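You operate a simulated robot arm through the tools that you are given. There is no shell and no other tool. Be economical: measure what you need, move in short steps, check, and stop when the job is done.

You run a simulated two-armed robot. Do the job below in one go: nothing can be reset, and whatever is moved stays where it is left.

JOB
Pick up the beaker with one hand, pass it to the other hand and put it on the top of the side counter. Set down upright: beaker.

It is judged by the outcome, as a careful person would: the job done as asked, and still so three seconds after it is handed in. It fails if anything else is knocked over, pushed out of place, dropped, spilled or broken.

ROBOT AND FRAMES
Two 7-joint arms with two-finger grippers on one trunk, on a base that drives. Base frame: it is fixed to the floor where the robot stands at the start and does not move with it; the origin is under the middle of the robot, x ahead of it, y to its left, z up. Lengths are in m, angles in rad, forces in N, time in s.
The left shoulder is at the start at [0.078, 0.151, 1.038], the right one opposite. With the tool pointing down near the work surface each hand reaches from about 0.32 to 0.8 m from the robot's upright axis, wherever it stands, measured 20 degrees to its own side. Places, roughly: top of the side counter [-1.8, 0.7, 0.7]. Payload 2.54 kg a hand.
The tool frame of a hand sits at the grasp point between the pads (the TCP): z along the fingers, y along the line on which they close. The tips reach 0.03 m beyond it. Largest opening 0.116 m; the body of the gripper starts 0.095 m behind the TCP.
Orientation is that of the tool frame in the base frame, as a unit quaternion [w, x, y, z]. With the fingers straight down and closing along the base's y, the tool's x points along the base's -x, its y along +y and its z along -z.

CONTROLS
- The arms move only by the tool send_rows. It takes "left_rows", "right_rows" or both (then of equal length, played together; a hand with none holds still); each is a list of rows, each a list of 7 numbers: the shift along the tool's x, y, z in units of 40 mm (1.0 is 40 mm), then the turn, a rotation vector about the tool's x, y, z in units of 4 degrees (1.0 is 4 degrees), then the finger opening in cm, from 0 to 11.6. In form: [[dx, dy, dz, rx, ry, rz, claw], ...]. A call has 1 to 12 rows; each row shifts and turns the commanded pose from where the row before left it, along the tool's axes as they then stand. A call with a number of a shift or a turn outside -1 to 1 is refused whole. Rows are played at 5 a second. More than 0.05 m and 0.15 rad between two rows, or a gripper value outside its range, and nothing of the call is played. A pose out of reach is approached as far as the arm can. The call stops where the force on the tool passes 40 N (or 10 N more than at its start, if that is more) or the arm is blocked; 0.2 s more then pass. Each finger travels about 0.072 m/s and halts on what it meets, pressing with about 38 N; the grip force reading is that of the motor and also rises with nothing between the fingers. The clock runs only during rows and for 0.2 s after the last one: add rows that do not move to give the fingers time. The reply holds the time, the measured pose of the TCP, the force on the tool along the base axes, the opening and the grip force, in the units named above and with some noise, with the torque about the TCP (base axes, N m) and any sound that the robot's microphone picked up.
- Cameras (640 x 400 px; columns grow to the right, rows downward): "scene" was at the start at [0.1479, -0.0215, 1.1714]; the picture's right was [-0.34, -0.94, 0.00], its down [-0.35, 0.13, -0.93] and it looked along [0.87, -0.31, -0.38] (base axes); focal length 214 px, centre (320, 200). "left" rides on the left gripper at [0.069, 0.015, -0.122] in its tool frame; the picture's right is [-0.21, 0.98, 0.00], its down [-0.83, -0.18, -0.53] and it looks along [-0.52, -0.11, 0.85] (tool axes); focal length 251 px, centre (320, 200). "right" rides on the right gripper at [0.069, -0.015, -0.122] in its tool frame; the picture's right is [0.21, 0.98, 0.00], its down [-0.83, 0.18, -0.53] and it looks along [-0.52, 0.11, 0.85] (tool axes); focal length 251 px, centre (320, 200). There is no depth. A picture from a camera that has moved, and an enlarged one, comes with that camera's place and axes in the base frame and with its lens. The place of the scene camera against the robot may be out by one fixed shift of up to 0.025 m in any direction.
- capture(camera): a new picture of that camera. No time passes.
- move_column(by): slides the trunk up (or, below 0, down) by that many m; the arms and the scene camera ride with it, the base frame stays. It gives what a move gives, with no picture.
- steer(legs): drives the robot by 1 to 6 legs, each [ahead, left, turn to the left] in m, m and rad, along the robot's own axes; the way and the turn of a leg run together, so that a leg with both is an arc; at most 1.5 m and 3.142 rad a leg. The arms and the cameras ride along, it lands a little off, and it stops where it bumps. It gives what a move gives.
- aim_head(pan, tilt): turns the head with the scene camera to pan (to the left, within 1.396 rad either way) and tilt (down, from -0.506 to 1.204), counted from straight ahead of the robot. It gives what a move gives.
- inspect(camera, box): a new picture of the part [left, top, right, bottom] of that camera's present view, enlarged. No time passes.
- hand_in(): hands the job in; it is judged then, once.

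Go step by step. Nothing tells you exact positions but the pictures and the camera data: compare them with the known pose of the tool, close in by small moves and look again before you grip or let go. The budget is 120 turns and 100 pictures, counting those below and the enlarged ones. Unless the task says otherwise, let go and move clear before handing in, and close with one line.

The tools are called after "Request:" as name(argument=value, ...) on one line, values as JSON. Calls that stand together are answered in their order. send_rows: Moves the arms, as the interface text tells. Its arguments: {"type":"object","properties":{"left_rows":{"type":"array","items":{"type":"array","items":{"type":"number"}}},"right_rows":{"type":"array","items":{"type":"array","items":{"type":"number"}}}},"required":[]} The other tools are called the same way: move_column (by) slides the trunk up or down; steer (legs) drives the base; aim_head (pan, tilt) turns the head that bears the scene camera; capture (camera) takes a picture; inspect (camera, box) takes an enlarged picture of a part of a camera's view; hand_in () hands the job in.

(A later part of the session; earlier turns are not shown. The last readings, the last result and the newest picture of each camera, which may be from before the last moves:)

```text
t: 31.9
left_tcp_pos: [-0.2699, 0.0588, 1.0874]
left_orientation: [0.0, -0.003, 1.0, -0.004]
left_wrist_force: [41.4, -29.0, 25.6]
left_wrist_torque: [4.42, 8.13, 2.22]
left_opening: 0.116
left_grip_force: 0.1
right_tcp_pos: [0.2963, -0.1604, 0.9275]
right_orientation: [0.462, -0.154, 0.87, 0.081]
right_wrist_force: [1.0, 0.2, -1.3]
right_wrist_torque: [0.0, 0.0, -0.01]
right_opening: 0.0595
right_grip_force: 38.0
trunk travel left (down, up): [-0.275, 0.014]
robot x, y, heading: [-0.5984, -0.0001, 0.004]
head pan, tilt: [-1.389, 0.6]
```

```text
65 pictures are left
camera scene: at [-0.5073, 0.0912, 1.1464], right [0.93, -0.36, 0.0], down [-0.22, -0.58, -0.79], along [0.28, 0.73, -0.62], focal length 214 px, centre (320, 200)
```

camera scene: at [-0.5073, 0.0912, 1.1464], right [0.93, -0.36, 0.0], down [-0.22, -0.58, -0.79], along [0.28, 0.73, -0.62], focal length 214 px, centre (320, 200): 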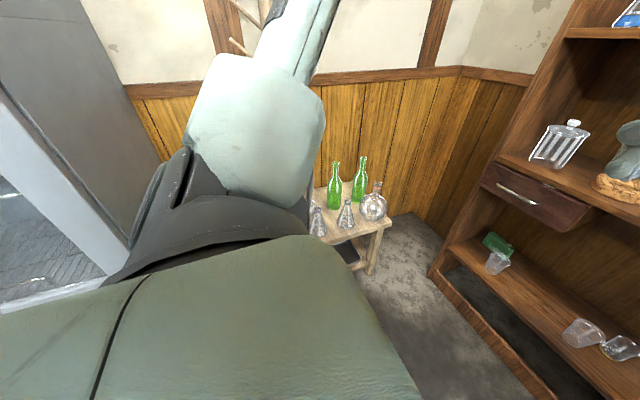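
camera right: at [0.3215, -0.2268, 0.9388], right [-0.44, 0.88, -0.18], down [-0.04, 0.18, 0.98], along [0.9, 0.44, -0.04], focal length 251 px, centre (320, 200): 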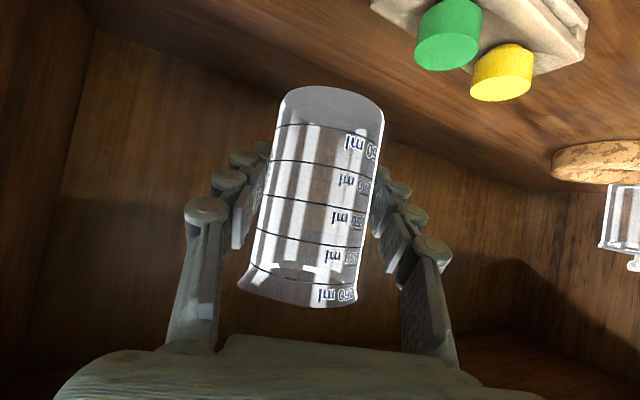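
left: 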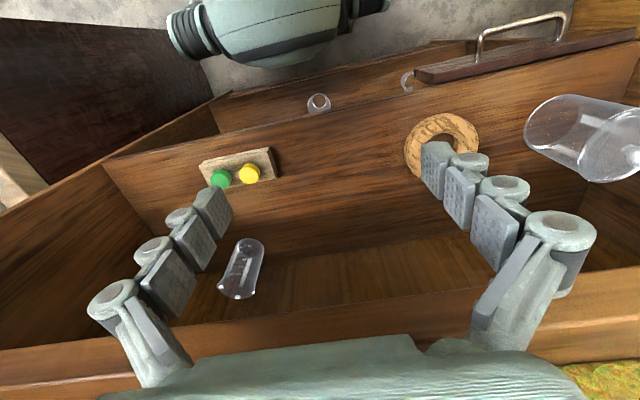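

The head swing pushed against the left hand, so I'll turn it back and move the left hand clear.

Request:
aim_head(pan=1.3, tilt=0.6)

Request:
capture(camera="left")

```text
t: 34.3
left_tcp_pos: [-0.2717, 0.0609, 1.0857]
left_orientation: [0.0, 0.0, 1.0, 0.0]
left_wrist_force: [0.4, 0.0, 0.4]
left_wrist_torque: [0.0, 0.02, 0.05]
left_opening: 0.116
left_grip_force: 0.0
right_tcp_pos: [0.2963, -0.1604, 0.9269]
right_orientation: [0.463, -0.154, 0.869, 0.081]
right_wrist_force: [-0.1, 1.2, -1.4]
right_wrist_torque: [0.0, 0.0, -0.02]
right_opening: 0.0594
right_grip_force: 38.3
trunk travel left (down, up): [-0.275, 0.014]
robot x, y, heading: [-0.5978, 0.0041, 0.0]
head pan, tilt: [1.3, 0.6]
```

```text
64 pictures are left
camera left: at [-0.3402, 0.075, 1.2073], right [0.22, 0.98, 0.0], down [0.83, -0.18, 0.53], along [0.52, -0.12, -0.85], focal length 251 px, centre (320, 200)
```

left: 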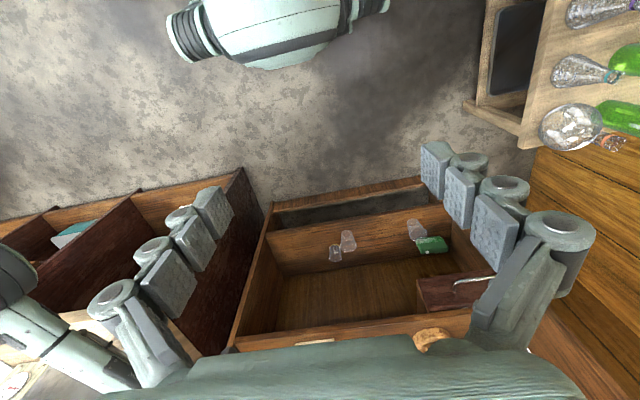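

Left hand is free again. I'll bring the right hand with the beaker slowly back and toward the middle, in front of the chest, for the handover.

Request:
send_rows(right_rows=[[0.13, 0.135, -0.2, 0, 0, 0, 2], [0.266, 0.273, -0.395, 0, 0, 0, 2], [0.266, 0.273, -0.395, 0, 0, 0, 2], [0.266, 0.273, -0.395, 0, 0, 0, 2], [0.266, 0.273, -0.395, 0, 0, 0, 2], [0.266, 0.273, -0.395, 0, 0, 0, 2], [0.266, 0.273, -0.395, 0, 0, 0, 2], [0.266, 0.273, -0.395, 0, 0, 0, 2], [0.13, 0.135, -0.2, 0, 0, 0, 2]])

Request:
capture(camera="left")

Request:
capture(camera="right")

```text
t: 36.3
left_tcp_pos: [-0.2714, 0.06, 1.0857]
left_orientation: [0.001, -0.001, 1.0, -0.001]
left_wrist_force: [0.3, -0.2, 0.3]
left_wrist_torque: [0.01, 0.03, -0.02]
left_opening: 0.1161
left_grip_force: 0.1
right_tcp_pos: [0.1236, -0.1318, 0.9266]
right_orientation: [0.463, -0.154, 0.869, 0.081]
right_wrist_force: [0.2, -0.7, -0.8]
right_wrist_torque: [-0.01, 0.01, -0.01]
right_opening: 0.0594
right_grip_force: 37.7
trunk travel left (down, up): [-0.275, 0.014]
robot x, y, heading: [-0.6008, 0.0019, -0.002]
head pan, tilt: [1.3, 0.6]
```

```text
63 pictures are left
camera left: at [-0.3398, 0.0749, 1.2073], right [0.21, 0.98, 0.0], down [0.83, -0.18, 0.53], along [0.52, -0.12, -0.85], focal length 251 px, centre (320, 200)
```

left: 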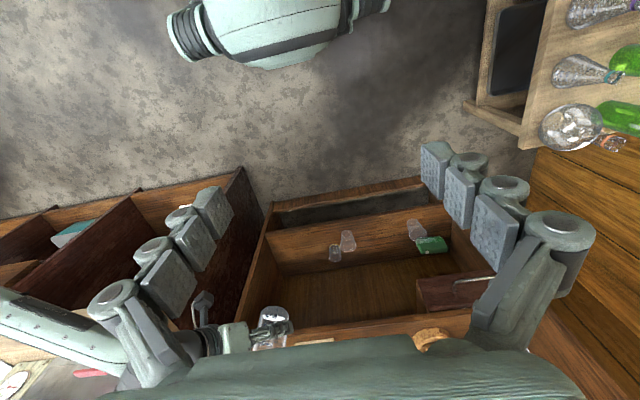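

```text
62 pictures are left
camera right: at [-0.0029, -0.193, 0.9374], right [-0.45, 0.88, -0.18], down [-0.04, 0.18, 0.98], along [0.89, 0.45, -0.04], focal length 251 px, centre (320, 200)
```

right: 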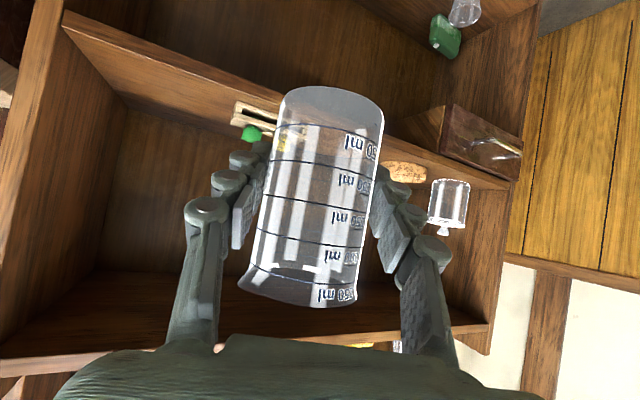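

The beaker is held steady. I'll bring it a bit closer, and move the left hand forward beside it, slightly higher.

Request:
send_rows(right_rows=[[0.13, 0.135, -0.2, 0, 0, 0, 2], [0.266, 0.273, -0.395, 0, 0, 0, 2], [0.266, 0.273, -0.395, 0, 0, 0, 2], [0.266, 0.273, -0.395, 0, 0, 0, 2], [0.266, 0.273, -0.395, 0, 0, 0, 2], [0.13, 0.135, -0.2, 0, 0, 0, 2], [0, 0, 0, 0, 0, 0, 2], [0, 0, 0, 0, 0, 0, 2]], left_rows=[[-0.9, 0, -0.12, 0, 0, 0, 10], [-0.9, 0, -0.12, 0, 0, 0, 10], [-0.9, 0, -0.12, 0, 0, 0, 10], [-0.9, 0, -0.12, 0, 0, 0, 10], [-0.9, 0, -0.12, 0, 0, 0, 10], [-0.9, 0, -0.12, 0, 0, 0, 10], [-0.9, 0, 0, 0, 0, 0, 10], [-0.9, 0, 0, 0, 0, 0, 10]])

Request:
aim_head(pan=0.0, tilt=0.4)

Request:
capture(camera="scene")

Request:
capture(camera="left")

```text
t: 38.1
left_tcp_pos: [-0.052, 0.1595, 1.0932]
left_orientation: [0.0, -0.001, 1.0, -0.001]
left_wrist_force: [0.3, -1.3, -0.9]
left_wrist_torque: [-0.02, 0.01, -0.01]
left_opening: 0.1002
left_grip_force: 0.1
left hand out of reach, approached as far as the arm can: row 1, 2, 3, 4, 5, 6, 7, 8
right_tcp_pos: [0.0159, -0.1134, 0.9282]
right_orientation: [0.463, -0.154, 0.869, 0.081]
right_wrist_force: [0.1, -0.3, -0.7]
right_wrist_torque: [-0.03, 0.0, 0.0]
right_opening: 0.0594
right_grip_force: 38.3
trunk travel left (down, up): [-0.275, 0.014]
robot x, y, heading: [-0.6011, 0.0021, -0.004]
head pan, tilt: [1.3, 0.6]
```

```text
t: 39.6
left_tcp_pos: [-0.0522, 0.1579, 1.0931]
left_orientation: [-0.001, 0.0, 1.0, -0.002]
left_wrist_force: [0.2, -0.1, 0.0]
left_wrist_torque: [-0.02, 0.01, 0.01]
left_opening: 0.0998
left_grip_force: 0.0
right_tcp_pos: [0.0162, -0.1137, 0.9279]
right_orientation: [0.463, -0.155, 0.869, 0.081]
right_wrist_force: [-0.6, -0.1, -1.9]
right_wrist_torque: [0.0, 0.0, 0.0]
right_opening: 0.0596
right_grip_force: 37.3
trunk travel left (down, up): [-0.275, 0.014]
robot x, y, heading: [-0.5993, 0.0022, 0.002]
head pan, tilt: [0.0, 0.4]
```

```text
61 pictures are left
camera scene: at [-0.4458, 0.0109, 1.1702], right [0.0, -1.0, 0.0], down [-0.39, 0.0, -0.92], along [0.92, 0.0, -0.39], focal length 214 px, centre (320, 200)
```

scene: 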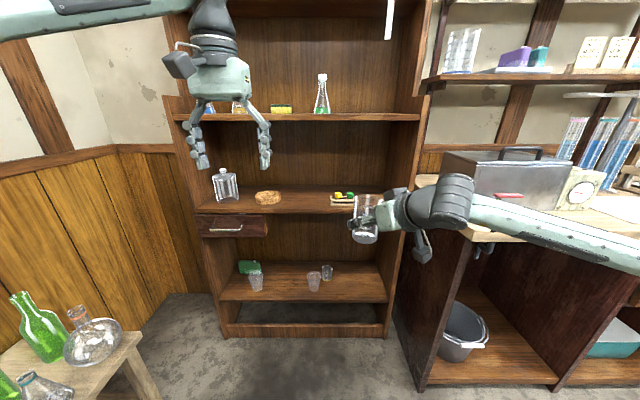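

```text
60 pictures are left
camera left: at [-0.1212, 0.1739, 1.2146], right [0.21, 0.98, 0.0], down [0.83, -0.18, 0.53], along [0.52, -0.12, -0.85], focal length 251 px, centre (320, 200)
```

left: 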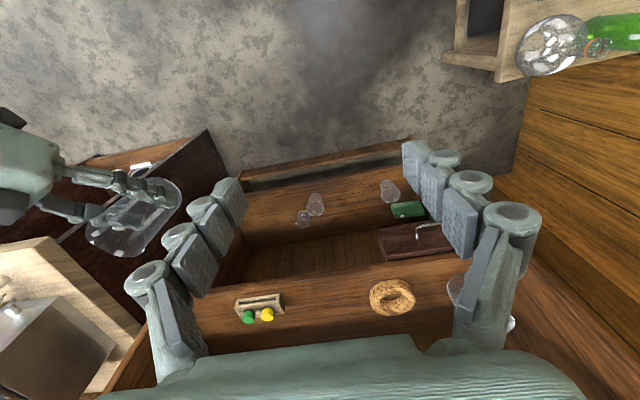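

The left arm can't reach that far out at this height, so I'll bring the beaker lower and closer for the handover.

Request:
send_rows(right_rows=[[0.2, 0.1, -0.042, 0, 0, 0, 2], [0.397, 0.206, -0.084, 0, 0, 0, 2], [0.397, 0.206, -0.084, 0, 0, 0, 2], [0.397, 0.206, -0.084, 0, 0, 0, 2], [0.397, 0.206, -0.084, 0, 0, 0, 2], [0.397, 0.206, -0.084, 0, 0, 0, 2], [0.397, 0.206, -0.084, 0, 0, 0, 2], [0.397, 0.206, -0.084, 0, 0, 0, 2], [0.2, 0.1, -0.042, 0, 0, 0, 2], [0, 0, 0, 0, 0, 0, 2]])

Request:
capture(camera="scene")

Request:
capture(camera="right")

```text
t: 41.8
left_tcp_pos: [-0.0522, 0.1592, 1.0938]
left_orientation: [0.0, -0.001, 1.0, 0.0]
left_wrist_force: [0.3, -0.2, 0.3]
left_wrist_torque: [0.04, 0.03, 0.01]
left_opening: 0.1001
left_grip_force: 0.0
right_tcp_pos: [-0.0956, -0.0846, 0.8351]
right_orientation: [0.463, -0.154, 0.869, 0.081]
right_wrist_force: [-0.7, -0.9, -0.3]
right_wrist_torque: [0.02, -0.01, 0.03]
right_opening: 0.0595
right_grip_force: 37.5
trunk travel left (down, up): [-0.275, 0.014]
robot x, y, heading: [-0.6001, -0.0022, -0.002]
head pan, tilt: [0.0, 0.4]
```

```text
59 pictures are left
camera scene: at [-0.4458, 0.0108, 1.1702], right [0.0, -1.0, 0.0], down [-0.39, 0.0, -0.92], along [0.92, 0.0, -0.39], focal length 214 px, centre (320, 200)
```

scene: 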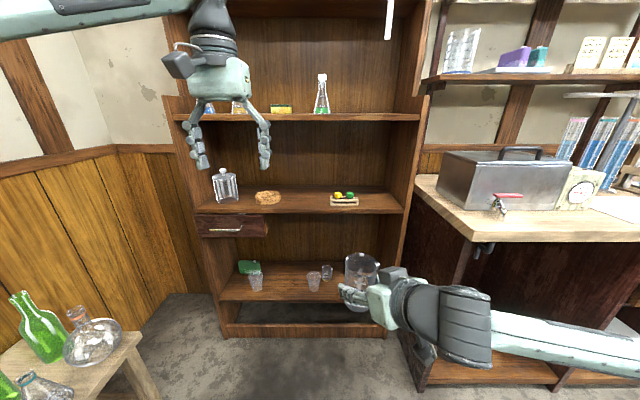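

```text
58 pictures are left
camera right: at [-0.2224, -0.1467, 0.8464], right [-0.45, 0.88, -0.18], down [-0.04, 0.18, 0.98], along [0.89, 0.45, -0.04], focal length 251 px, centre (320, 200)
```

right: 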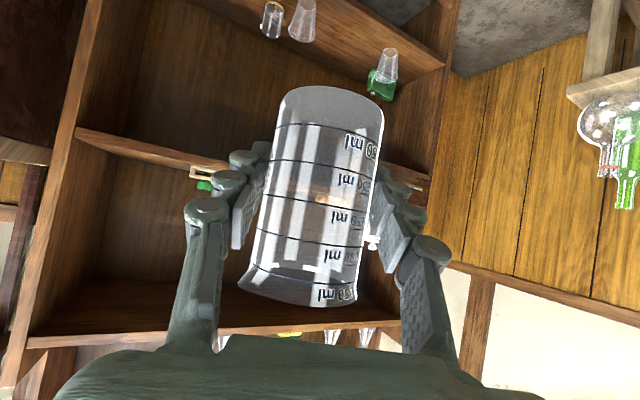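

The beaker is now about 0.5 m in front of the chest at (-0.10, -0.085). I'll step the left hand toward a point above it, checking where it really goes.

Request:
send_rows(left_rows=[[0.2, -0.5, 0.3, 0, 0, 0, 9], [0.2, -0.5, 0.3, 0, 0, 0, 9], [0.2, -0.5, 0.3, 0, 0, 0, 9], [0.2, -0.5, 0.3, 0, 0, 0, 9]])

Request:
capture(camera="left")

```text
t: 42.8
left_tcp_pos: [-0.0768, 0.1205, 1.0564]
left_orientation: [0.001, -0.002, 1.0, -0.002]
left_wrist_force: [-0.2, 0.9, 0.6]
left_wrist_torque: [0.02, -0.01, 0.0]
left_opening: 0.0901
left_grip_force: 0.1
left hand out of reach, approached as far as the arm can: row 1, 2, 3, 4
right_tcp_pos: [-0.0972, -0.0848, 0.836]
right_orientation: [0.462, -0.154, 0.87, 0.081]
right_wrist_force: [-0.3, 0.7, -1.3]
right_wrist_torque: [0.01, -0.01, 0.03]
right_opening: 0.0593
right_grip_force: 38.1
trunk travel left (down, up): [-0.275, 0.014]
robot x, y, heading: [-0.6002, 0.0016, 0.004]
head pan, tilt: [0.0, 0.4]
```

```text
57 pictures are left
camera left: at [-0.1457, 0.1369, 1.1781], right [0.21, 0.98, 0.0], down [0.83, -0.18, 0.54], along [0.52, -0.12, -0.84], focal length 251 px, centre (320, 200)
```

left: 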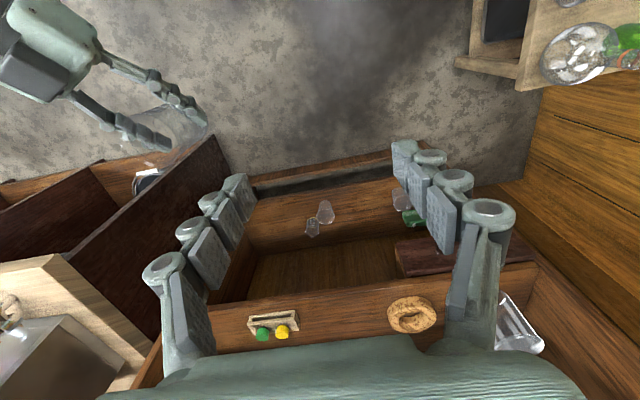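

Request:
send_rows(left_rows=[[0.6, -0.3, 0.35, 0, 0, 0, 9], [0.6, -0.3, 0.35, 0, 0, 0, 9], [0.6, -0.3, 0.35, 0, 0, 0, 9], [0.3, -0.3, 0.35, 0, 0, 0, 9]])

Request:
capture(camera="left")

```text
t: 43.8
left_tcp_pos: [-0.1594, 0.0718, 1.0007]
left_orientation: [0.001, 0.0, 1.0, -0.001]
left_wrist_force: [0.6, 0.8, 0.6]
left_wrist_torque: [0.03, 0.04, -0.02]
left_opening: 0.0899
left_grip_force: 0.0
right_tcp_pos: [-0.0962, -0.0849, 0.8357]
right_orientation: [0.463, -0.154, 0.869, 0.081]
right_wrist_force: [0.5, 0.0, -1.3]
right_wrist_torque: [0.01, 0.01, 0.01]
right_opening: 0.0595
right_grip_force: 38.0
trunk travel left (down, up): [-0.275, 0.014]
robot x, y, heading: [-0.5988, -0.0012, 0.0]
head pan, tilt: [0.0, 0.4]
```

```text
56 pictures are left
camera left: at [-0.2287, 0.0878, 1.1223], right [0.21, 0.98, 0.0], down [0.83, -0.18, 0.53], along [0.52, -0.12, -0.85], focal length 251 px, centre (320, 200)
```

left: 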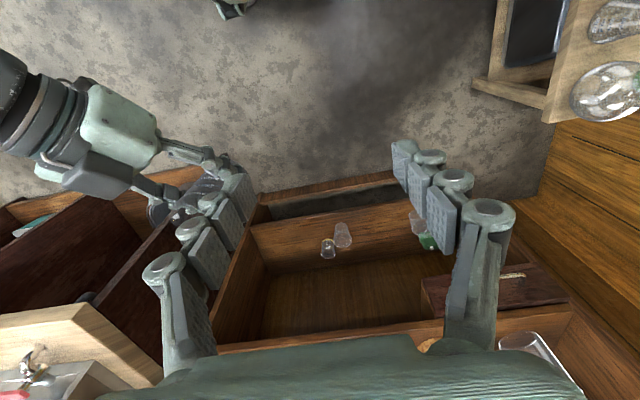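

Now in reach. I'll move the left hand over the beaker, staying above the rim.

Request:
send_rows(left_rows=[[-0.32, -0.78, 0, 0, 0, 0, 9], [-0.32, -0.78, 0, 0, 0, 0, 9], [-0.32, -0.78, 0, 0, 0, 0, 9], [-0.32, -0.78, 0, 0, 0, 0, 9], [-0.32, -0.78, 0, 0, 0, 0, 9]])

Request:
capture(camera="left")

Request:
capture(camera="scene")

```text
t: 45.0
left_tcp_pos: [-0.1521, 0.0711, 1.0051]
left_orientation: [0.001, -0.002, 1.0, -0.001]
left_wrist_force: [-0.5, 0.1, -0.2]
left_wrist_torque: [-0.02, -0.01, 0.06]
left_opening: 0.0901
left_grip_force: 0.0
left hand out of reach, approached as far as the arm can: row 1, 2, 3, 4, 5
right_tcp_pos: [-0.0955, -0.0852, 0.836]
right_orientation: [0.463, -0.154, 0.869, 0.08]
right_wrist_force: [0.2, 0.0, -1.2]
right_wrist_torque: [0.0, 0.02, 0.0]
right_opening: 0.0592
right_grip_force: 37.9
trunk travel left (down, up): [-0.275, 0.014]
robot x, y, heading: [-0.5985, -0.0027, 0.002]
head pan, tilt: [0.0, 0.4]
```

```text
55 pictures are left
camera left: at [-0.2203, 0.0867, 1.126], right [0.21, 0.98, 0.0], down [0.83, -0.18, 0.53], along [0.52, -0.12, -0.84], focal length 251 px, centre (320, 200)
```

left: 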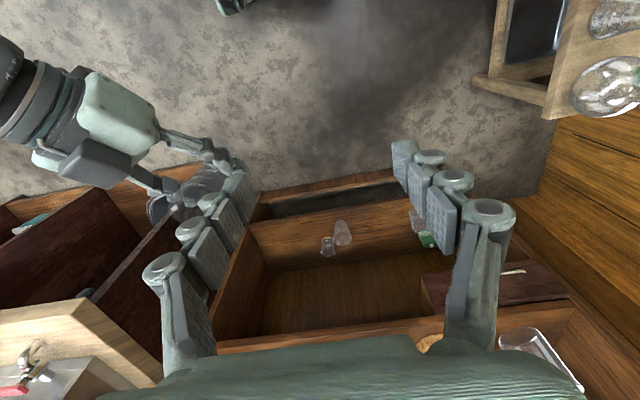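

```text
54 pictures are left
camera scene: at [-0.4458, 0.0108, 1.1702], right [0.0, -1.0, 0.0], down [-0.39, 0.0, -0.92], along [0.92, 0.0, -0.39], focal length 214 px, centre (320, 200)
```

scene: 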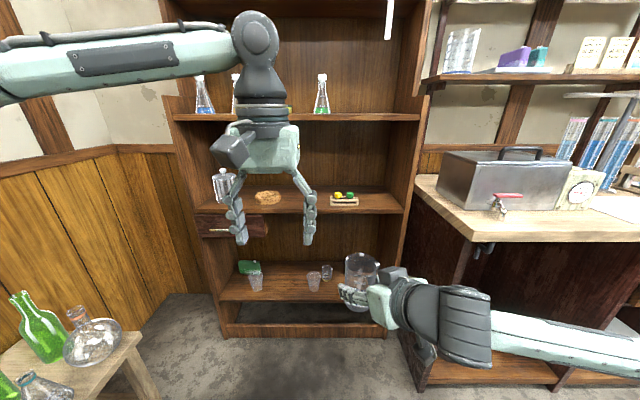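

The left arm's reach ends near (-0.15, 0.07), so I'll bring the beaker across to it instead, passing well underneath.

Request:
send_rows(right_rows=[[0.016, 0.25, 0.04, 0, 0, 0, 2], [0.033, 0.496, 0.079, 0, 0, 0, 2], [0.033, 0.496, 0.079, 0, 0, 0, 2], [0.033, 0.496, 0.079, 0, 0, 0, 2], [0.033, 0.496, 0.079, 0, 0, 0, 2], [0.033, 0.496, 0.079, 0, 0, 0, 2], [0.033, 0.496, 0.079, 0, 0, 0, 2], [0.016, 0.25, 0.04, 0, 0, 0, 2], [0, 0, 0, 0, 0, 0, 2]])

Request:
capture(camera="left")

Request:
capture(camera="right")

Request:
capture(camera="scene")

```text
t: 47.0
left_tcp_pos: [-0.1504, 0.07, 1.0058]
left_orientation: [-0.001, -0.001, 1.0, -0.001]
left_wrist_force: [0.0, 0.0, -0.5]
left_wrist_torque: [-0.03, 0.0, -0.01]
left_opening: 0.09
left_grip_force: 0.1
right_tcp_pos: [-0.1293, 0.0523, 0.8165]
right_orientation: [0.462, -0.154, 0.87, 0.08]
right_wrist_force: [-0.5, -0.4, -0.8]
right_wrist_torque: [0.01, -0.01, 0.0]
right_opening: 0.0594
right_grip_force: 37.8
trunk travel left (down, up): [-0.275, 0.014]
robot x, y, heading: [-0.6002, 0.0011, -0.0]
head pan, tilt: [0.0, 0.4]
```

```text
53 pictures are left
camera left: at [-0.2203, 0.0867, 1.126], right [0.21, 0.98, 0.0], down [0.83, -0.18, 0.53], along [0.52, -0.12, -0.84], focal length 251 px, centre (320, 200)
```

left: 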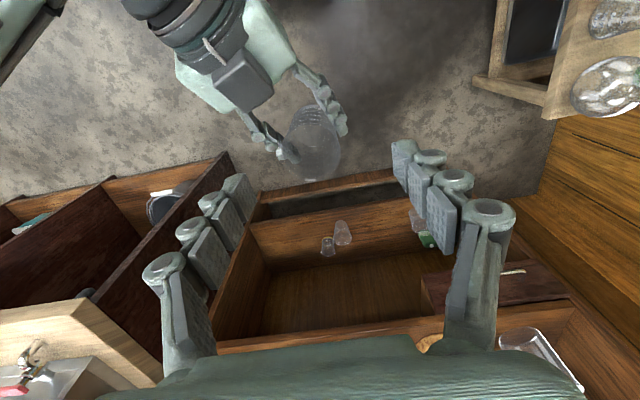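

```text
52 pictures are left
camera right: at [-0.2551, -0.01, 0.8272], right [-0.45, 0.88, -0.18], down [-0.04, 0.18, 0.98], along [0.89, 0.45, -0.04], focal length 251 px, centre (320, 200)
```

right: 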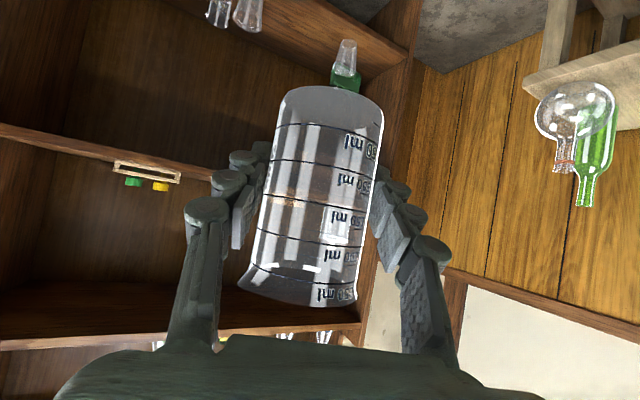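

```text
51 pictures are left
camera scene: at [-0.4458, 0.0108, 1.1702], right [0.0, -1.0, 0.0], down [-0.39, 0.0, -0.92], along [0.92, 0.0, -0.39], focal length 214 px, centre (320, 200)
```

scene: 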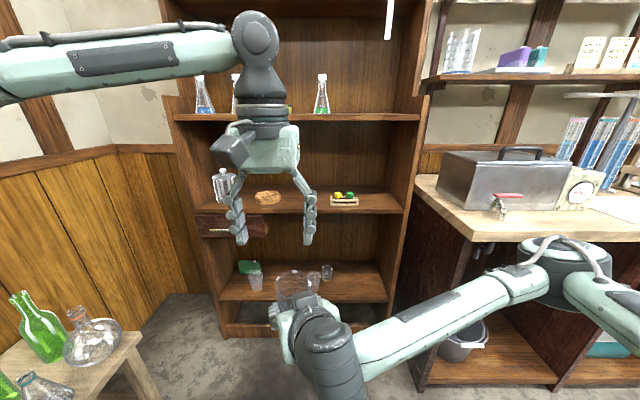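

The beaker is now nearly beneath the left hand. I'll zoom in to measure the rim before lowering.

Request:
inspect(camera="left", box=[240, 80, 400, 200])

```text
3.33 times, centred on (320, 140) of left
camera zoom: at [-0.2203, 0.0867, 1.126], right [0.21, 0.98, 0.0], down [0.83, -0.18, 0.53], along [0.52, -0.12, -0.84], focal length 838 px, centre (320, 400)
```

zoom: 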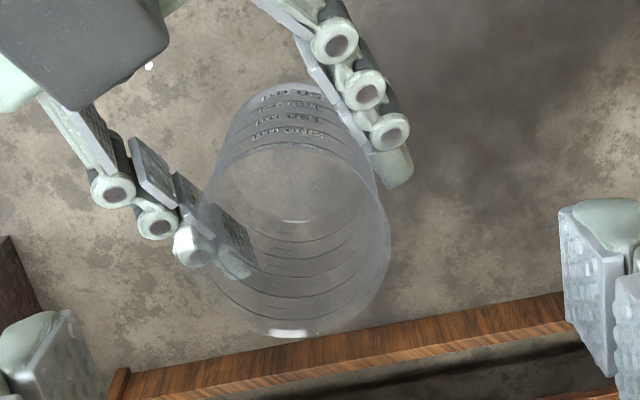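

Rim centre is at about (-0.126, 0.055, 0.871). To avoid stacking the fingers on top of each other, I'll turn the left hand about 40° so its pads take the glass between the right-hand fingers, while centring above.

Request:
send_rows(left_rows=[[-0.3, -0.19, 0.2, 0, 0, 0, 9], [-0.3, -0.19, 0.2, 0, 0, 0, 9], [0, 0, 0, 0, 0, 1, 9], [0, 0, 0, 0, 0, 1, 9], [0, 0, 0, 0, 0, 1, 9], [0, 0, 0, 0, 0, 1, 9], [0, 0, 0, 0, 0, 1, 9], [0, 0, 0, 0, 0, 1, 9], [0, 0, 0, 0, 0, 1, 9], [0, 0, 0, 0, 0, 1, 9], [0, 0, 0, 0, 0, 1, 9], [0, 0, 0, 0, 0, 1, 9]])

Request:
capture(camera="left")

Request:
capture(camera="scene")

```text
t: 49.6
left_tcp_pos: [-0.1535, 0.0706, 1.0044]
left_orientation: [0.001, 0.342, 0.94, -0.001]
left_wrist_force: [0.4, 0.4, 0.1]
left_wrist_torque: [-0.01, -0.01, -0.01]
left_opening: 0.09
left_grip_force: 0.0
left hand out of reach, approached as far as the arm can: row 1, 2
right_tcp_pos: [-0.1298, 0.0526, 0.8173]
right_orientation: [0.463, -0.153, 0.869, 0.08]
right_wrist_force: [-0.2, -0.2, -1.5]
right_wrist_torque: [-0.03, 0.02, -0.03]
right_opening: 0.0593
right_grip_force: 38.1
trunk travel left (down, up): [-0.275, 0.014]
robot x, y, heading: [-0.5986, 0.0027, -0.005]
head pan, tilt: [0.0, 0.4]
```

```text
49 pictures are left
camera left: at [-0.1958, 0.1272, 1.1249], right [0.79, 0.61, 0.0], down [0.52, -0.67, 0.54], along [0.33, -0.42, -0.84], focal length 251 px, centre (320, 200)
```

left: 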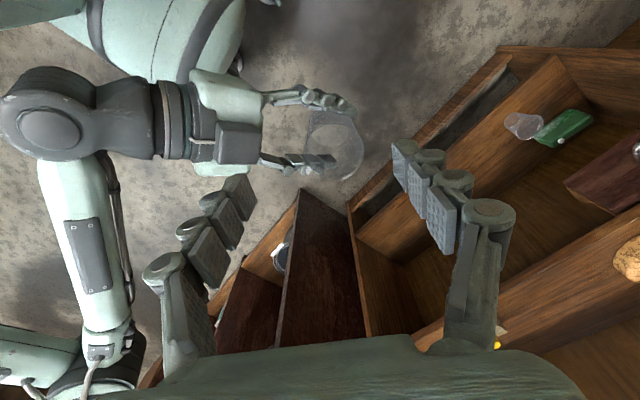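

```text
48 pictures are left
camera scene: at [-0.4458, 0.0109, 1.1702], right [0.0, -1.0, 0.0], down [-0.39, 0.0, -0.92], along [0.92, 0.0, -0.39], focal length 214 px, centre (320, 200)
```

scene: 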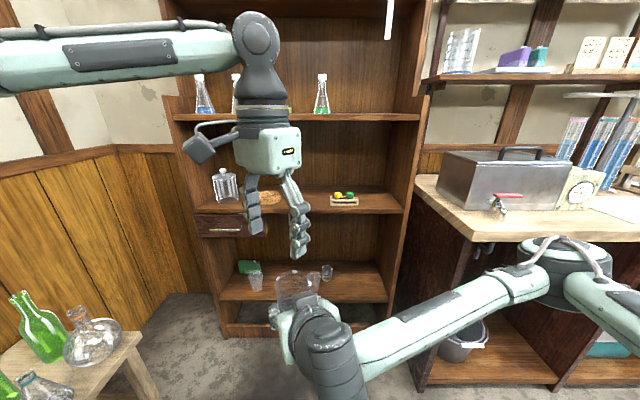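

Request:
send_rows(left_rows=[[0, 0, 0.5, 0, 0, 0, 9], [-0.26, 0.05, 0.4, 0, 0, 0, 9], [-0.26, 0.05, 0.4, 0, 0, 0, 9], [-0.26, 0.05, 0.4, 0, 0, 0, 9]])

Request:
capture(camera="left")

```text
t: 50.6
left_tcp_pos: [-0.1461, 0.0681, 0.9575]
left_orientation: [0.001, 0.342, 0.94, 0.0]
left_wrist_force: [0.7, -0.6, -0.2]
left_wrist_torque: [0.04, 0.0, -0.01]
left_opening: 0.09
left_grip_force: 0.1
left hand out of reach, approached as far as the arm can: row 2, 3, 4
right_tcp_pos: [-0.1288, 0.0522, 0.8161]
right_orientation: [0.462, -0.155, 0.87, 0.081]
right_wrist_force: [-0.4, 0.0, -1.1]
right_wrist_torque: [0.0, 0.01, -0.01]
right_opening: 0.0597
right_grip_force: 38.1
trunk travel left (down, up): [-0.275, 0.014]
robot x, y, heading: [-0.5971, -0.0011, 0.002]
head pan, tilt: [0.0, 0.4]
```

```text
47 pictures are left
camera left: at [-0.1888, 0.1238, 1.0778], right [0.79, 0.61, 0.0], down [0.52, -0.67, 0.54], along [0.33, -0.42, -0.84], focal length 251 px, centre (320, 200)
```

left: 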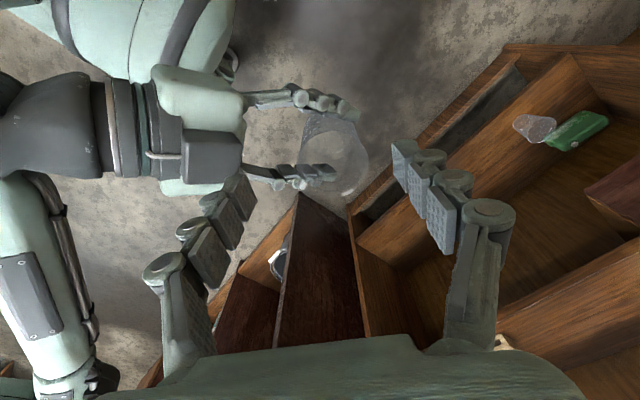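

Request:
send_rows(right_rows=[[0.1, 0.25, -0.145, 0, 0, 0, 2], [0.1, 0.25, -0.145, 0, 0, 0, 2], [0, 0, 0, 0, 0, 0, 2]])

Request:
inspect(camera="left", box=[200, 60, 440, 240])

```text
t: 51.4
left_tcp_pos: [-0.1457, 0.0675, 0.9567]
left_orientation: [0.001, 0.341, 0.94, 0.0]
left_wrist_force: [-0.6, 0.5, -0.4]
left_wrist_torque: [0.0, 0.0, -0.02]
left_opening: 0.0899
left_grip_force: 0.1
right_tcp_pos: [-0.1492, 0.067, 0.8169]
right_orientation: [0.463, -0.154, 0.869, 0.081]
right_wrist_force: [-0.4, -0.1, -0.9]
right_wrist_torque: [0.02, 0.01, -0.01]
right_opening: 0.0594
right_grip_force: 38.0
trunk travel left (down, up): [-0.275, 0.014]
robot x, y, heading: [-0.598, 0.0017, 0.002]
head pan, tilt: [0.0, 0.4]
```

```text
2.22 times, centred on (320, 150) of left
camera zoom: at [-0.1886, 0.1239, 1.0779], right [0.79, 0.61, 0.0], down [0.52, -0.67, 0.54], along [0.33, -0.42, -0.84], focal length 559 px, centre (320, 311)
```

zoom: 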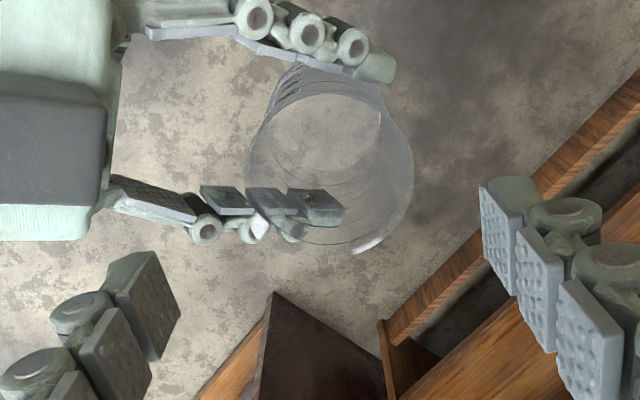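

The left hand is centred over the rim within a few mm. Descending in two steps, checking in between.

Request:
send_rows(left_rows=[[0, 0.07, 0.5, 0, 0, 0, 9], [0, 0, 0.6, 0, 0, 0, 9], [0, 0, 0, 0, 0, 0, 9]])

Request:
capture(camera="left")

Request:
inspect(camera="scene", box=[200, 160, 400, 360])

```text
t: 52.2
left_tcp_pos: [-0.1443, 0.0715, 0.9119]
left_orientation: [0.001, 0.341, 0.94, -0.001]
left_wrist_force: [-0.2, -0.1, 0.4]
left_wrist_torque: [0.0, 0.01, -0.02]
left_opening: 0.0903
left_grip_force: 0.0
right_tcp_pos: [-0.1496, 0.0655, 0.8169]
right_orientation: [0.463, -0.154, 0.869, 0.081]
right_wrist_force: [0.0, 0.4, -1.7]
right_wrist_torque: [0.0, 0.02, 0.01]
right_opening: 0.0592
right_grip_force: 37.8
trunk travel left (down, up): [-0.275, 0.014]
robot x, y, heading: [-0.5984, 0.0007, -0.001]
head pan, tilt: [0.0, 0.4]
```

```text
45 pictures are left
camera left: at [-0.1865, 0.1276, 1.0331], right [0.79, 0.61, 0.0], down [0.52, -0.67, 0.54], along [0.33, -0.42, -0.84], focal length 251 px, centre (320, 200)
```

left: 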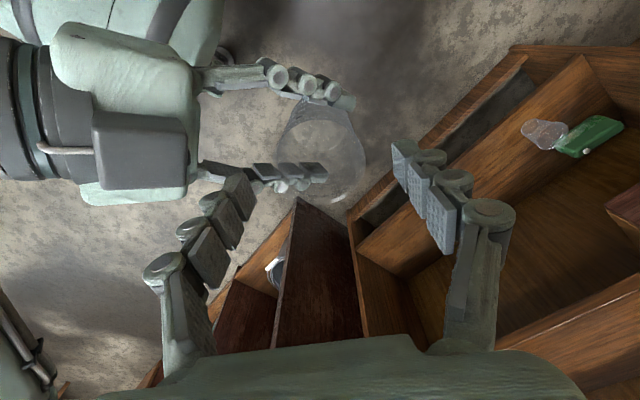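

```text
2.00 times, centred on (300, 260) of scene
camera zoom: at [-0.4459, 0.0108, 1.1702], right [0.0, -1.0, 0.0], down [-0.39, 0.0, -0.92], along [0.92, 0.0, -0.39], focal length 429 px, centre (360, 80)
```

zoom: 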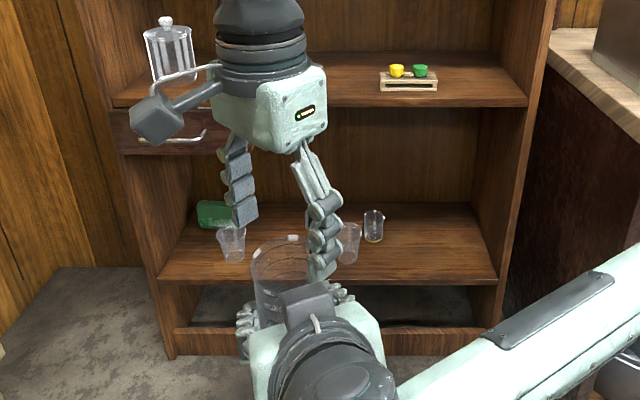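

Good alignment, rim centre ≈ (-0.143, 0.073). I'll narrow the opening a little and descend the rest.

Request:
send_rows(left_rows=[[0, 0, 0, 0, 0, 0, 8.2], [0, 0.03, 0.3, 0, 0, 0, 8.2], [0, 0, 0.4, 0, 0, 0, 8.2], [0, 0, 0.4, 0, 0, 0, 8.2], [0, 0, 0, 0, 0, 0, 8.2]])

Request:
capture(camera="left")

Request:
capture(camera="right")

```text
t: 53.4
left_tcp_pos: [-0.1435, 0.072, 0.8674]
left_orientation: [0.0, 0.342, 0.94, -0.001]
left_wrist_force: [-1.4, 2.4, 1.3]
left_wrist_torque: [-0.01, 0.07, -0.11]
left_opening: 0.0818
left_grip_force: 0.1
right_tcp_pos: [-0.1476, 0.0648, 0.817]
right_orientation: [0.463, -0.154, 0.869, 0.081]
right_wrist_force: [0.4, -1.6, -2.8]
right_wrist_torque: [0.05, 0.01, 0.06]
right_opening: 0.0594
right_grip_force: 38.1
trunk travel left (down, up): [-0.275, 0.014]
robot x, y, heading: [-0.6004, 0.0037, -0.0]
head pan, tilt: [0.0, 0.4]
```

```text
43 pictures are left
camera left: at [-0.1857, 0.1286, 0.9892], right [0.79, 0.61, 0.0], down [0.52, -0.67, 0.53], along [0.33, -0.42, -0.85], focal length 251 px, centre (320, 200)
```

left: 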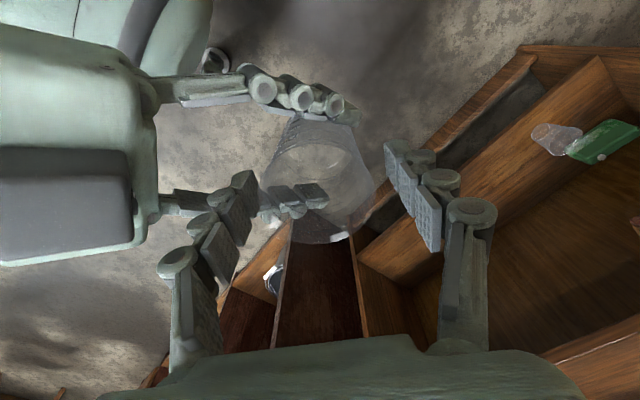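

```text
42 pictures are left
camera right: at [-0.275, 0.0034, 0.8271], right [-0.45, 0.88, -0.18], down [-0.04, 0.18, 0.98], along [0.89, 0.45, -0.04], focal length 251 px, centre (320, 200)
```

right: 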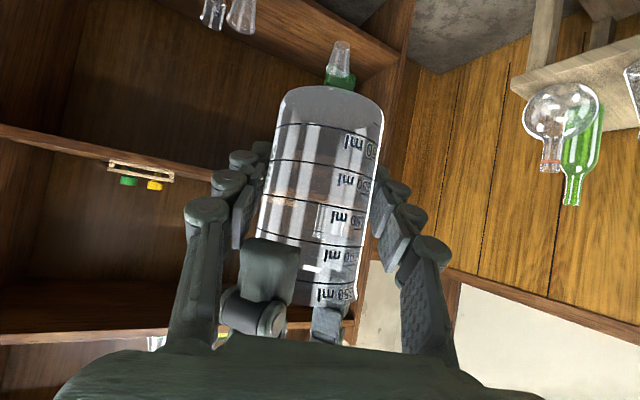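

There's a light touch (~2–3 N) between hands. I'll raise the left hand a few mm and close it on the glass.

Request:
send_rows(left_rows=[[0, 0, -0.15, 0, 0, 0, 8.2], [0, 0, 0, 0, 0, 0, 7.2], [0, 0, 0, 0, 0, 0, 6.4], [0, 0, 0, 0, 0, 0, 5], [0, 0, 0, 0, 0, 0, 3], [0, 0, 0, 0, 0, 0, 2], [0, 0, 0, 0, 0, 0, 2]])

Request:
capture(camera="left")

Request:
capture(camera="right")

```text
t: 55.0
left_tcp_pos: [-0.1437, 0.0706, 0.873]
left_orientation: [0.0, 0.342, 0.94, -0.003]
left_wrist_force: [-16.3, -23.4, 12.5]
left_wrist_torque: [-1.11, 0.67, 0.08]
left_opening: 0.06
left_grip_force: 37.5
right_tcp_pos: [-0.1488, 0.0662, 0.8163]
right_orientation: [0.463, -0.154, 0.869, 0.081]
right_wrist_force: [16.7, 23.2, -12.5]
right_wrist_torque: [-0.25, 0.35, 0.02]
right_opening: 0.0596
right_grip_force: 38.4
trunk travel left (down, up): [-0.275, 0.014]
robot x, y, heading: [-0.6001, 0.0015, 0.004]
head pan, tilt: [0.0, 0.4]
```

```text
41 pictures are left
camera left: at [-0.1854, 0.1274, 0.9949], right [0.79, 0.61, -0.01], down [0.52, -0.67, 0.54], along [0.32, -0.43, -0.84], focal length 251 px, centre (320, 200)
```

left: 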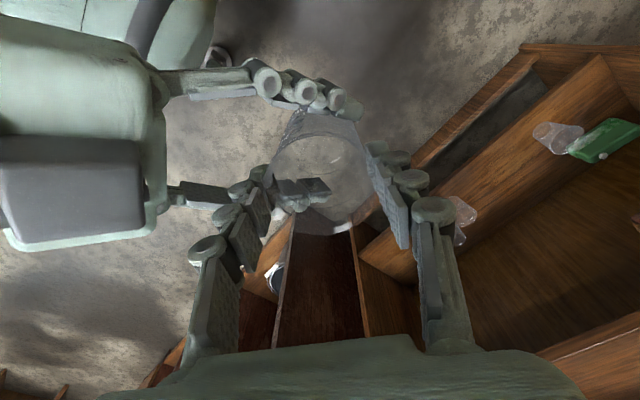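

```text
40 pictures are left
camera right: at [-0.275, 0.004, 0.8271], right [-0.45, 0.88, -0.18], down [-0.04, 0.18, 0.98], along [0.89, 0.45, -0.04], focal length 251 px, centre (320, 200)
```

right: 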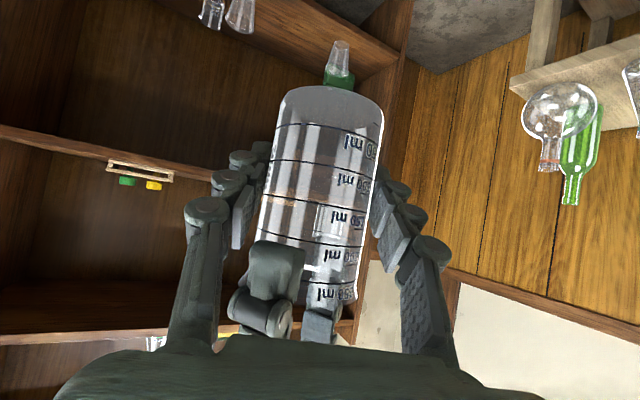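

Left has the glass at 0.060 opening but is off-centre by a few mm, giving a 28 N side load. I'll relieve it by shifting the left hand slightly along its closing axis.

Request:
send_rows(left_rows=[[0, -0.04, 0, 0, 0, 0, 2], [0, 0, 0, 0, 0, 0, 2]])

```text
t: 55.6
left_tcp_pos: [-0.1439, 0.071, 0.8742]
left_orientation: [0.0, 0.342, 0.94, -0.003]
left_wrist_force: [-9.8, -21.1, 8.8]
left_wrist_torque: [-0.89, 0.8, -0.02]
left_opening: 0.06
left_grip_force: 37.7
right_tcp_pos: [-0.1499, 0.0662, 0.8167]
right_orientation: [0.462, -0.155, 0.869, 0.081]
right_wrist_force: [9.8, 21.7, -11.3]
right_wrist_torque: [-0.37, -0.16, 0.1]
right_opening: 0.0595
right_grip_force: 38.3
trunk travel left (down, up): [-0.275, 0.014]
robot x, y, heading: [-0.5976, 0.0048, 0.003]
head pan, tilt: [0.0, 0.4]
```

Request:
send_rows(left_rows=[[-0.025, -0.06, -0.03, 0, 0, 0, 2], [0, 0, 0, 0, 0, 0, 2]])

```text
t: 56.2
left_tcp_pos: [-0.1433, 0.0697, 0.8742]
left_orientation: [0.001, 0.34, 0.941, -0.001]
left_wrist_force: [0.3, -5.5, -0.4]
left_wrist_torque: [-0.57, -0.19, -0.2]
left_opening: 0.0596
left_grip_force: 38.0
right_tcp_pos: [-0.1486, 0.0644, 0.8167]
right_orientation: [0.463, -0.153, 0.869, 0.08]
right_wrist_force: [-0.5, 5.0, -0.2]
right_wrist_torque: [0.25, 0.18, 0.2]
right_opening: 0.0593
right_grip_force: 37.5
trunk travel left (down, up): [-0.275, 0.014]
robot x, y, heading: [-0.5979, 0.0001, -0.001]
head pan, tilt: [0.0, 0.4]
```

Load is now small. I'll open the right hand and see whether the left holds the beaker.

Request:
send_rows(right_rows=[[0, 0, 0, 0, 0, 0, 6.1], [0, 0, 0, 0, 0, 0, 6.6], [0, 0, 0, 0, 0, 0, 7.4], [0, 0, 0, 0, 0, 0, 8.5], [0, 0, 0, 0, 0, 0, 9]])

Request:
capture(camera="right")

Request:
capture(camera="left")

```text
t: 57.4
left_tcp_pos: [-0.1435, 0.067, 0.8742]
left_orientation: [0.001, 0.341, 0.94, -0.001]
left_wrist_force: [1.0, 0.2, -0.1]
left_wrist_torque: [-0.01, -0.01, -0.02]
left_opening: 0.06
left_grip_force: 38.1
right_tcp_pos: [-0.1489, 0.0659, 0.8172]
right_orientation: [0.463, -0.154, 0.869, 0.081]
right_wrist_force: [-0.5, -0.5, 0.3]
right_wrist_torque: [0.02, 0.01, 0.03]
right_opening: 0.0901
right_grip_force: 0.1
trunk travel left (down, up): [-0.275, 0.014]
robot x, y, heading: [-0.6001, -0.0012, 0.002]
head pan, tilt: [0.0, 0.4]
```

```text
39 pictures are left
camera right: at [-0.2751, 0.0036, 0.8272], right [-0.45, 0.88, -0.18], down [-0.04, 0.18, 0.98], along [0.89, 0.45, -0.04], focal length 251 px, centre (320, 200)
```

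right: 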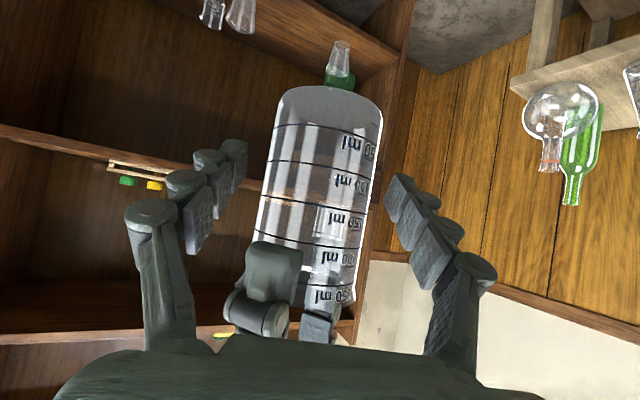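

```text
38 pictures are left
camera left: at [-0.1869, 0.1245, 0.9957], right [0.79, 0.61, 0.0], down [0.52, -0.67, 0.54], along [0.33, -0.42, -0.84], focal length 251 px, centre (320, 200)
```

left: 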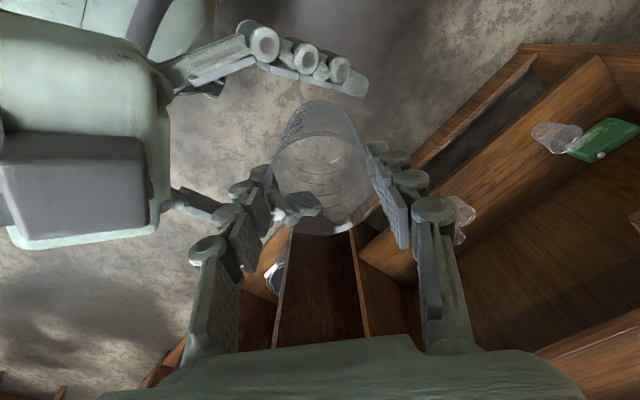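

The left hand holds the beaker. I'll back the right hand out along its fingers and then away to the right.

Request:
send_rows(right_rows=[[0, 0, -0.5, 0, 0, 0, 9], [0, 0, -0.5, 0, 0, 0, 9], [0, 0, -0.5, 0, 0, 0, 9], [0, 0, -0.5, 0, 0, 0, 9], [0, 0, -0.3, 0, 0, 0, 9]])

Request:
capture(camera="right")

Request:
capture(camera="scene")

```text
t: 58.6
left_tcp_pos: [-0.1435, 0.0688, 0.8752]
left_orientation: [0.001, 0.341, 0.94, -0.001]
left_wrist_force: [-1.2, 1.2, -0.1]
left_wrist_torque: [-0.03, 0.02, 0.02]
left_opening: 0.0602
left_grip_force: 37.9
right_tcp_pos: [-0.2058, 0.0621, 0.8647]
right_orientation: [0.463, -0.153, 0.869, 0.08]
right_wrist_force: [0.7, -1.5, 0.7]
right_wrist_torque: [0.02, 0.0, -0.01]
right_opening: 0.0899
right_grip_force: 0.0
right hand out of reach, approached as far as the arm can: row 4, 5
trunk travel left (down, up): [-0.275, 0.014]
robot x, y, heading: [-0.5976, 0.0017, -0.003]
head pan, tilt: [0.0, 0.4]
```

```text
37 pictures are left
camera right: at [-0.3311, 0.0011, 0.8754], right [-0.45, 0.88, -0.18], down [-0.04, 0.18, 0.98], along [0.89, 0.45, -0.04], focal length 251 px, centre (320, 200)
```

right: 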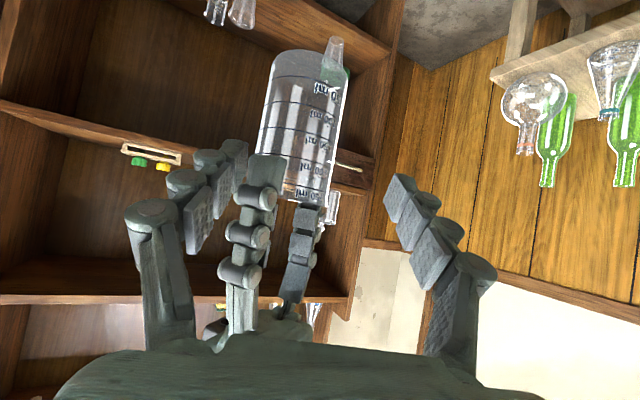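

```text
36 pictures are left
camera scene: at [-0.4458, 0.0109, 1.1702], right [0.0, -1.0, 0.0], down [-0.39, 0.0, -0.92], along [0.92, 0.0, -0.39], focal length 214 px, centre (320, 200)
```

scene: 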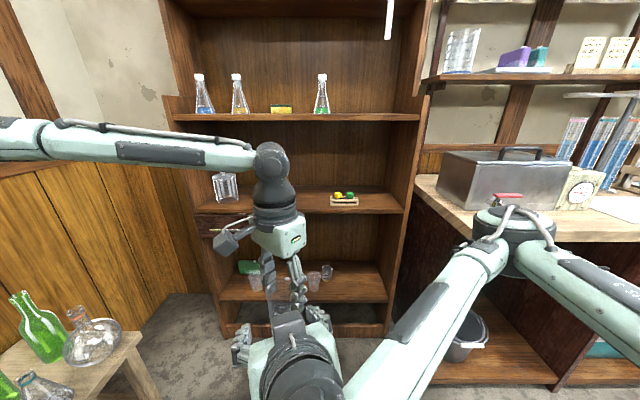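

The right fingers straddle the left hand's fingers, just behind the beaker. I'll raise the left hand slowly while lowering the right straight down, so they separate vertically.

Request:
send_rows(left_rows=[[0, 0, -0.12, 0, 0, 0, 2], [0, 0, -0.25, 0, 0, 0, 2], [0, 0, -0.25, 0, 0, 0, 2], [0, 0, -0.25, 0, 0, 0, 2], [0, 0, -0.25, 0, 0, 0, 2], [0, 0, -0.25, 0, 0, 0, 2], [0, 0, -0.25, 0, 0, 0, 2], [0, 0, -0.12, 0, 0, 0, 2], [0, 0, 0, 0, 0, 0, 2]], right_rows=[[0, 0, 0, 0, 0, 0, 9], [0.3, 0, 0.2, 0, 0, 0, 9], [0.3, 0, 0.2, 0, 0, 0, 9], [0.3, 0, 0.2, 0, 0, 0, 9], [0.3, 0, 0.2, 0, 0, 0, 9], [0.3, 0, 0.2, 0, 0, 0, 9], [0.3, 0, 0.2, 0, 0, 0, 9], [0.3, 0, 0.2, 0, 0, 0, 9], [0.3, 0, 0.2, 0, 0, 0, 9]])

Request:
capture(camera="scene")

Request:
capture(camera="right")

```text
t: 60.6
left_tcp_pos: [-0.1451, 0.067, 0.9446]
left_orientation: [0.001, 0.342, 0.94, 0.0]
left_wrist_force: [-0.8, -0.2, -1.0]
left_wrist_torque: [-0.01, -0.02, 0.0]
left_opening: 0.0601
left_grip_force: 38.1
right_tcp_pos: [-0.2093, 0.061, 0.749]
right_orientation: [0.462, -0.154, 0.869, 0.081]
right_wrist_force: [0.3, -0.1, 0.2]
right_wrist_torque: [0.04, 0.02, 0.0]
right_opening: 0.0899
right_grip_force: 0.0
trunk travel left (down, up): [-0.275, 0.014]
robot x, y, heading: [-0.6014, -0.0028, -0.003]
head pan, tilt: [0.0, 0.4]
```

```text
35 pictures are left
camera scene: at [-0.4458, 0.011, 1.1702], right [0.0, -1.0, 0.0], down [-0.39, 0.0, -0.92], along [0.92, 0.0, -0.39], focal length 214 px, centre (320, 200)
```

scene: 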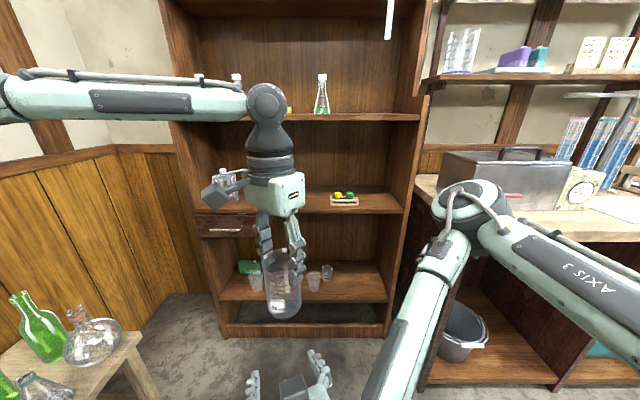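

```text
34 pictures are left
camera right: at [-0.3349, -0.0006, 0.7599], right [-0.45, 0.88, -0.18], down [-0.05, 0.18, 0.98], along [0.89, 0.45, -0.04], focal length 251 px, centre (320, 200)
```

right: 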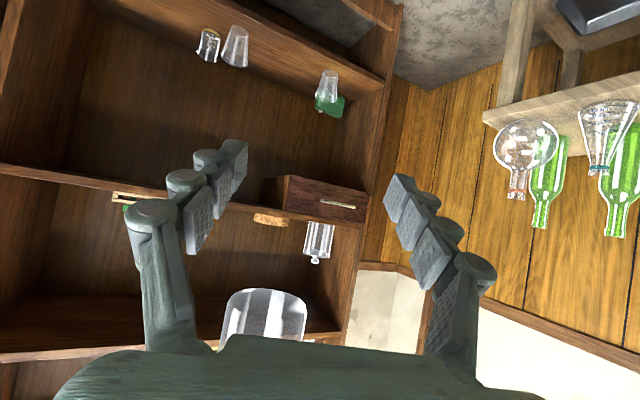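

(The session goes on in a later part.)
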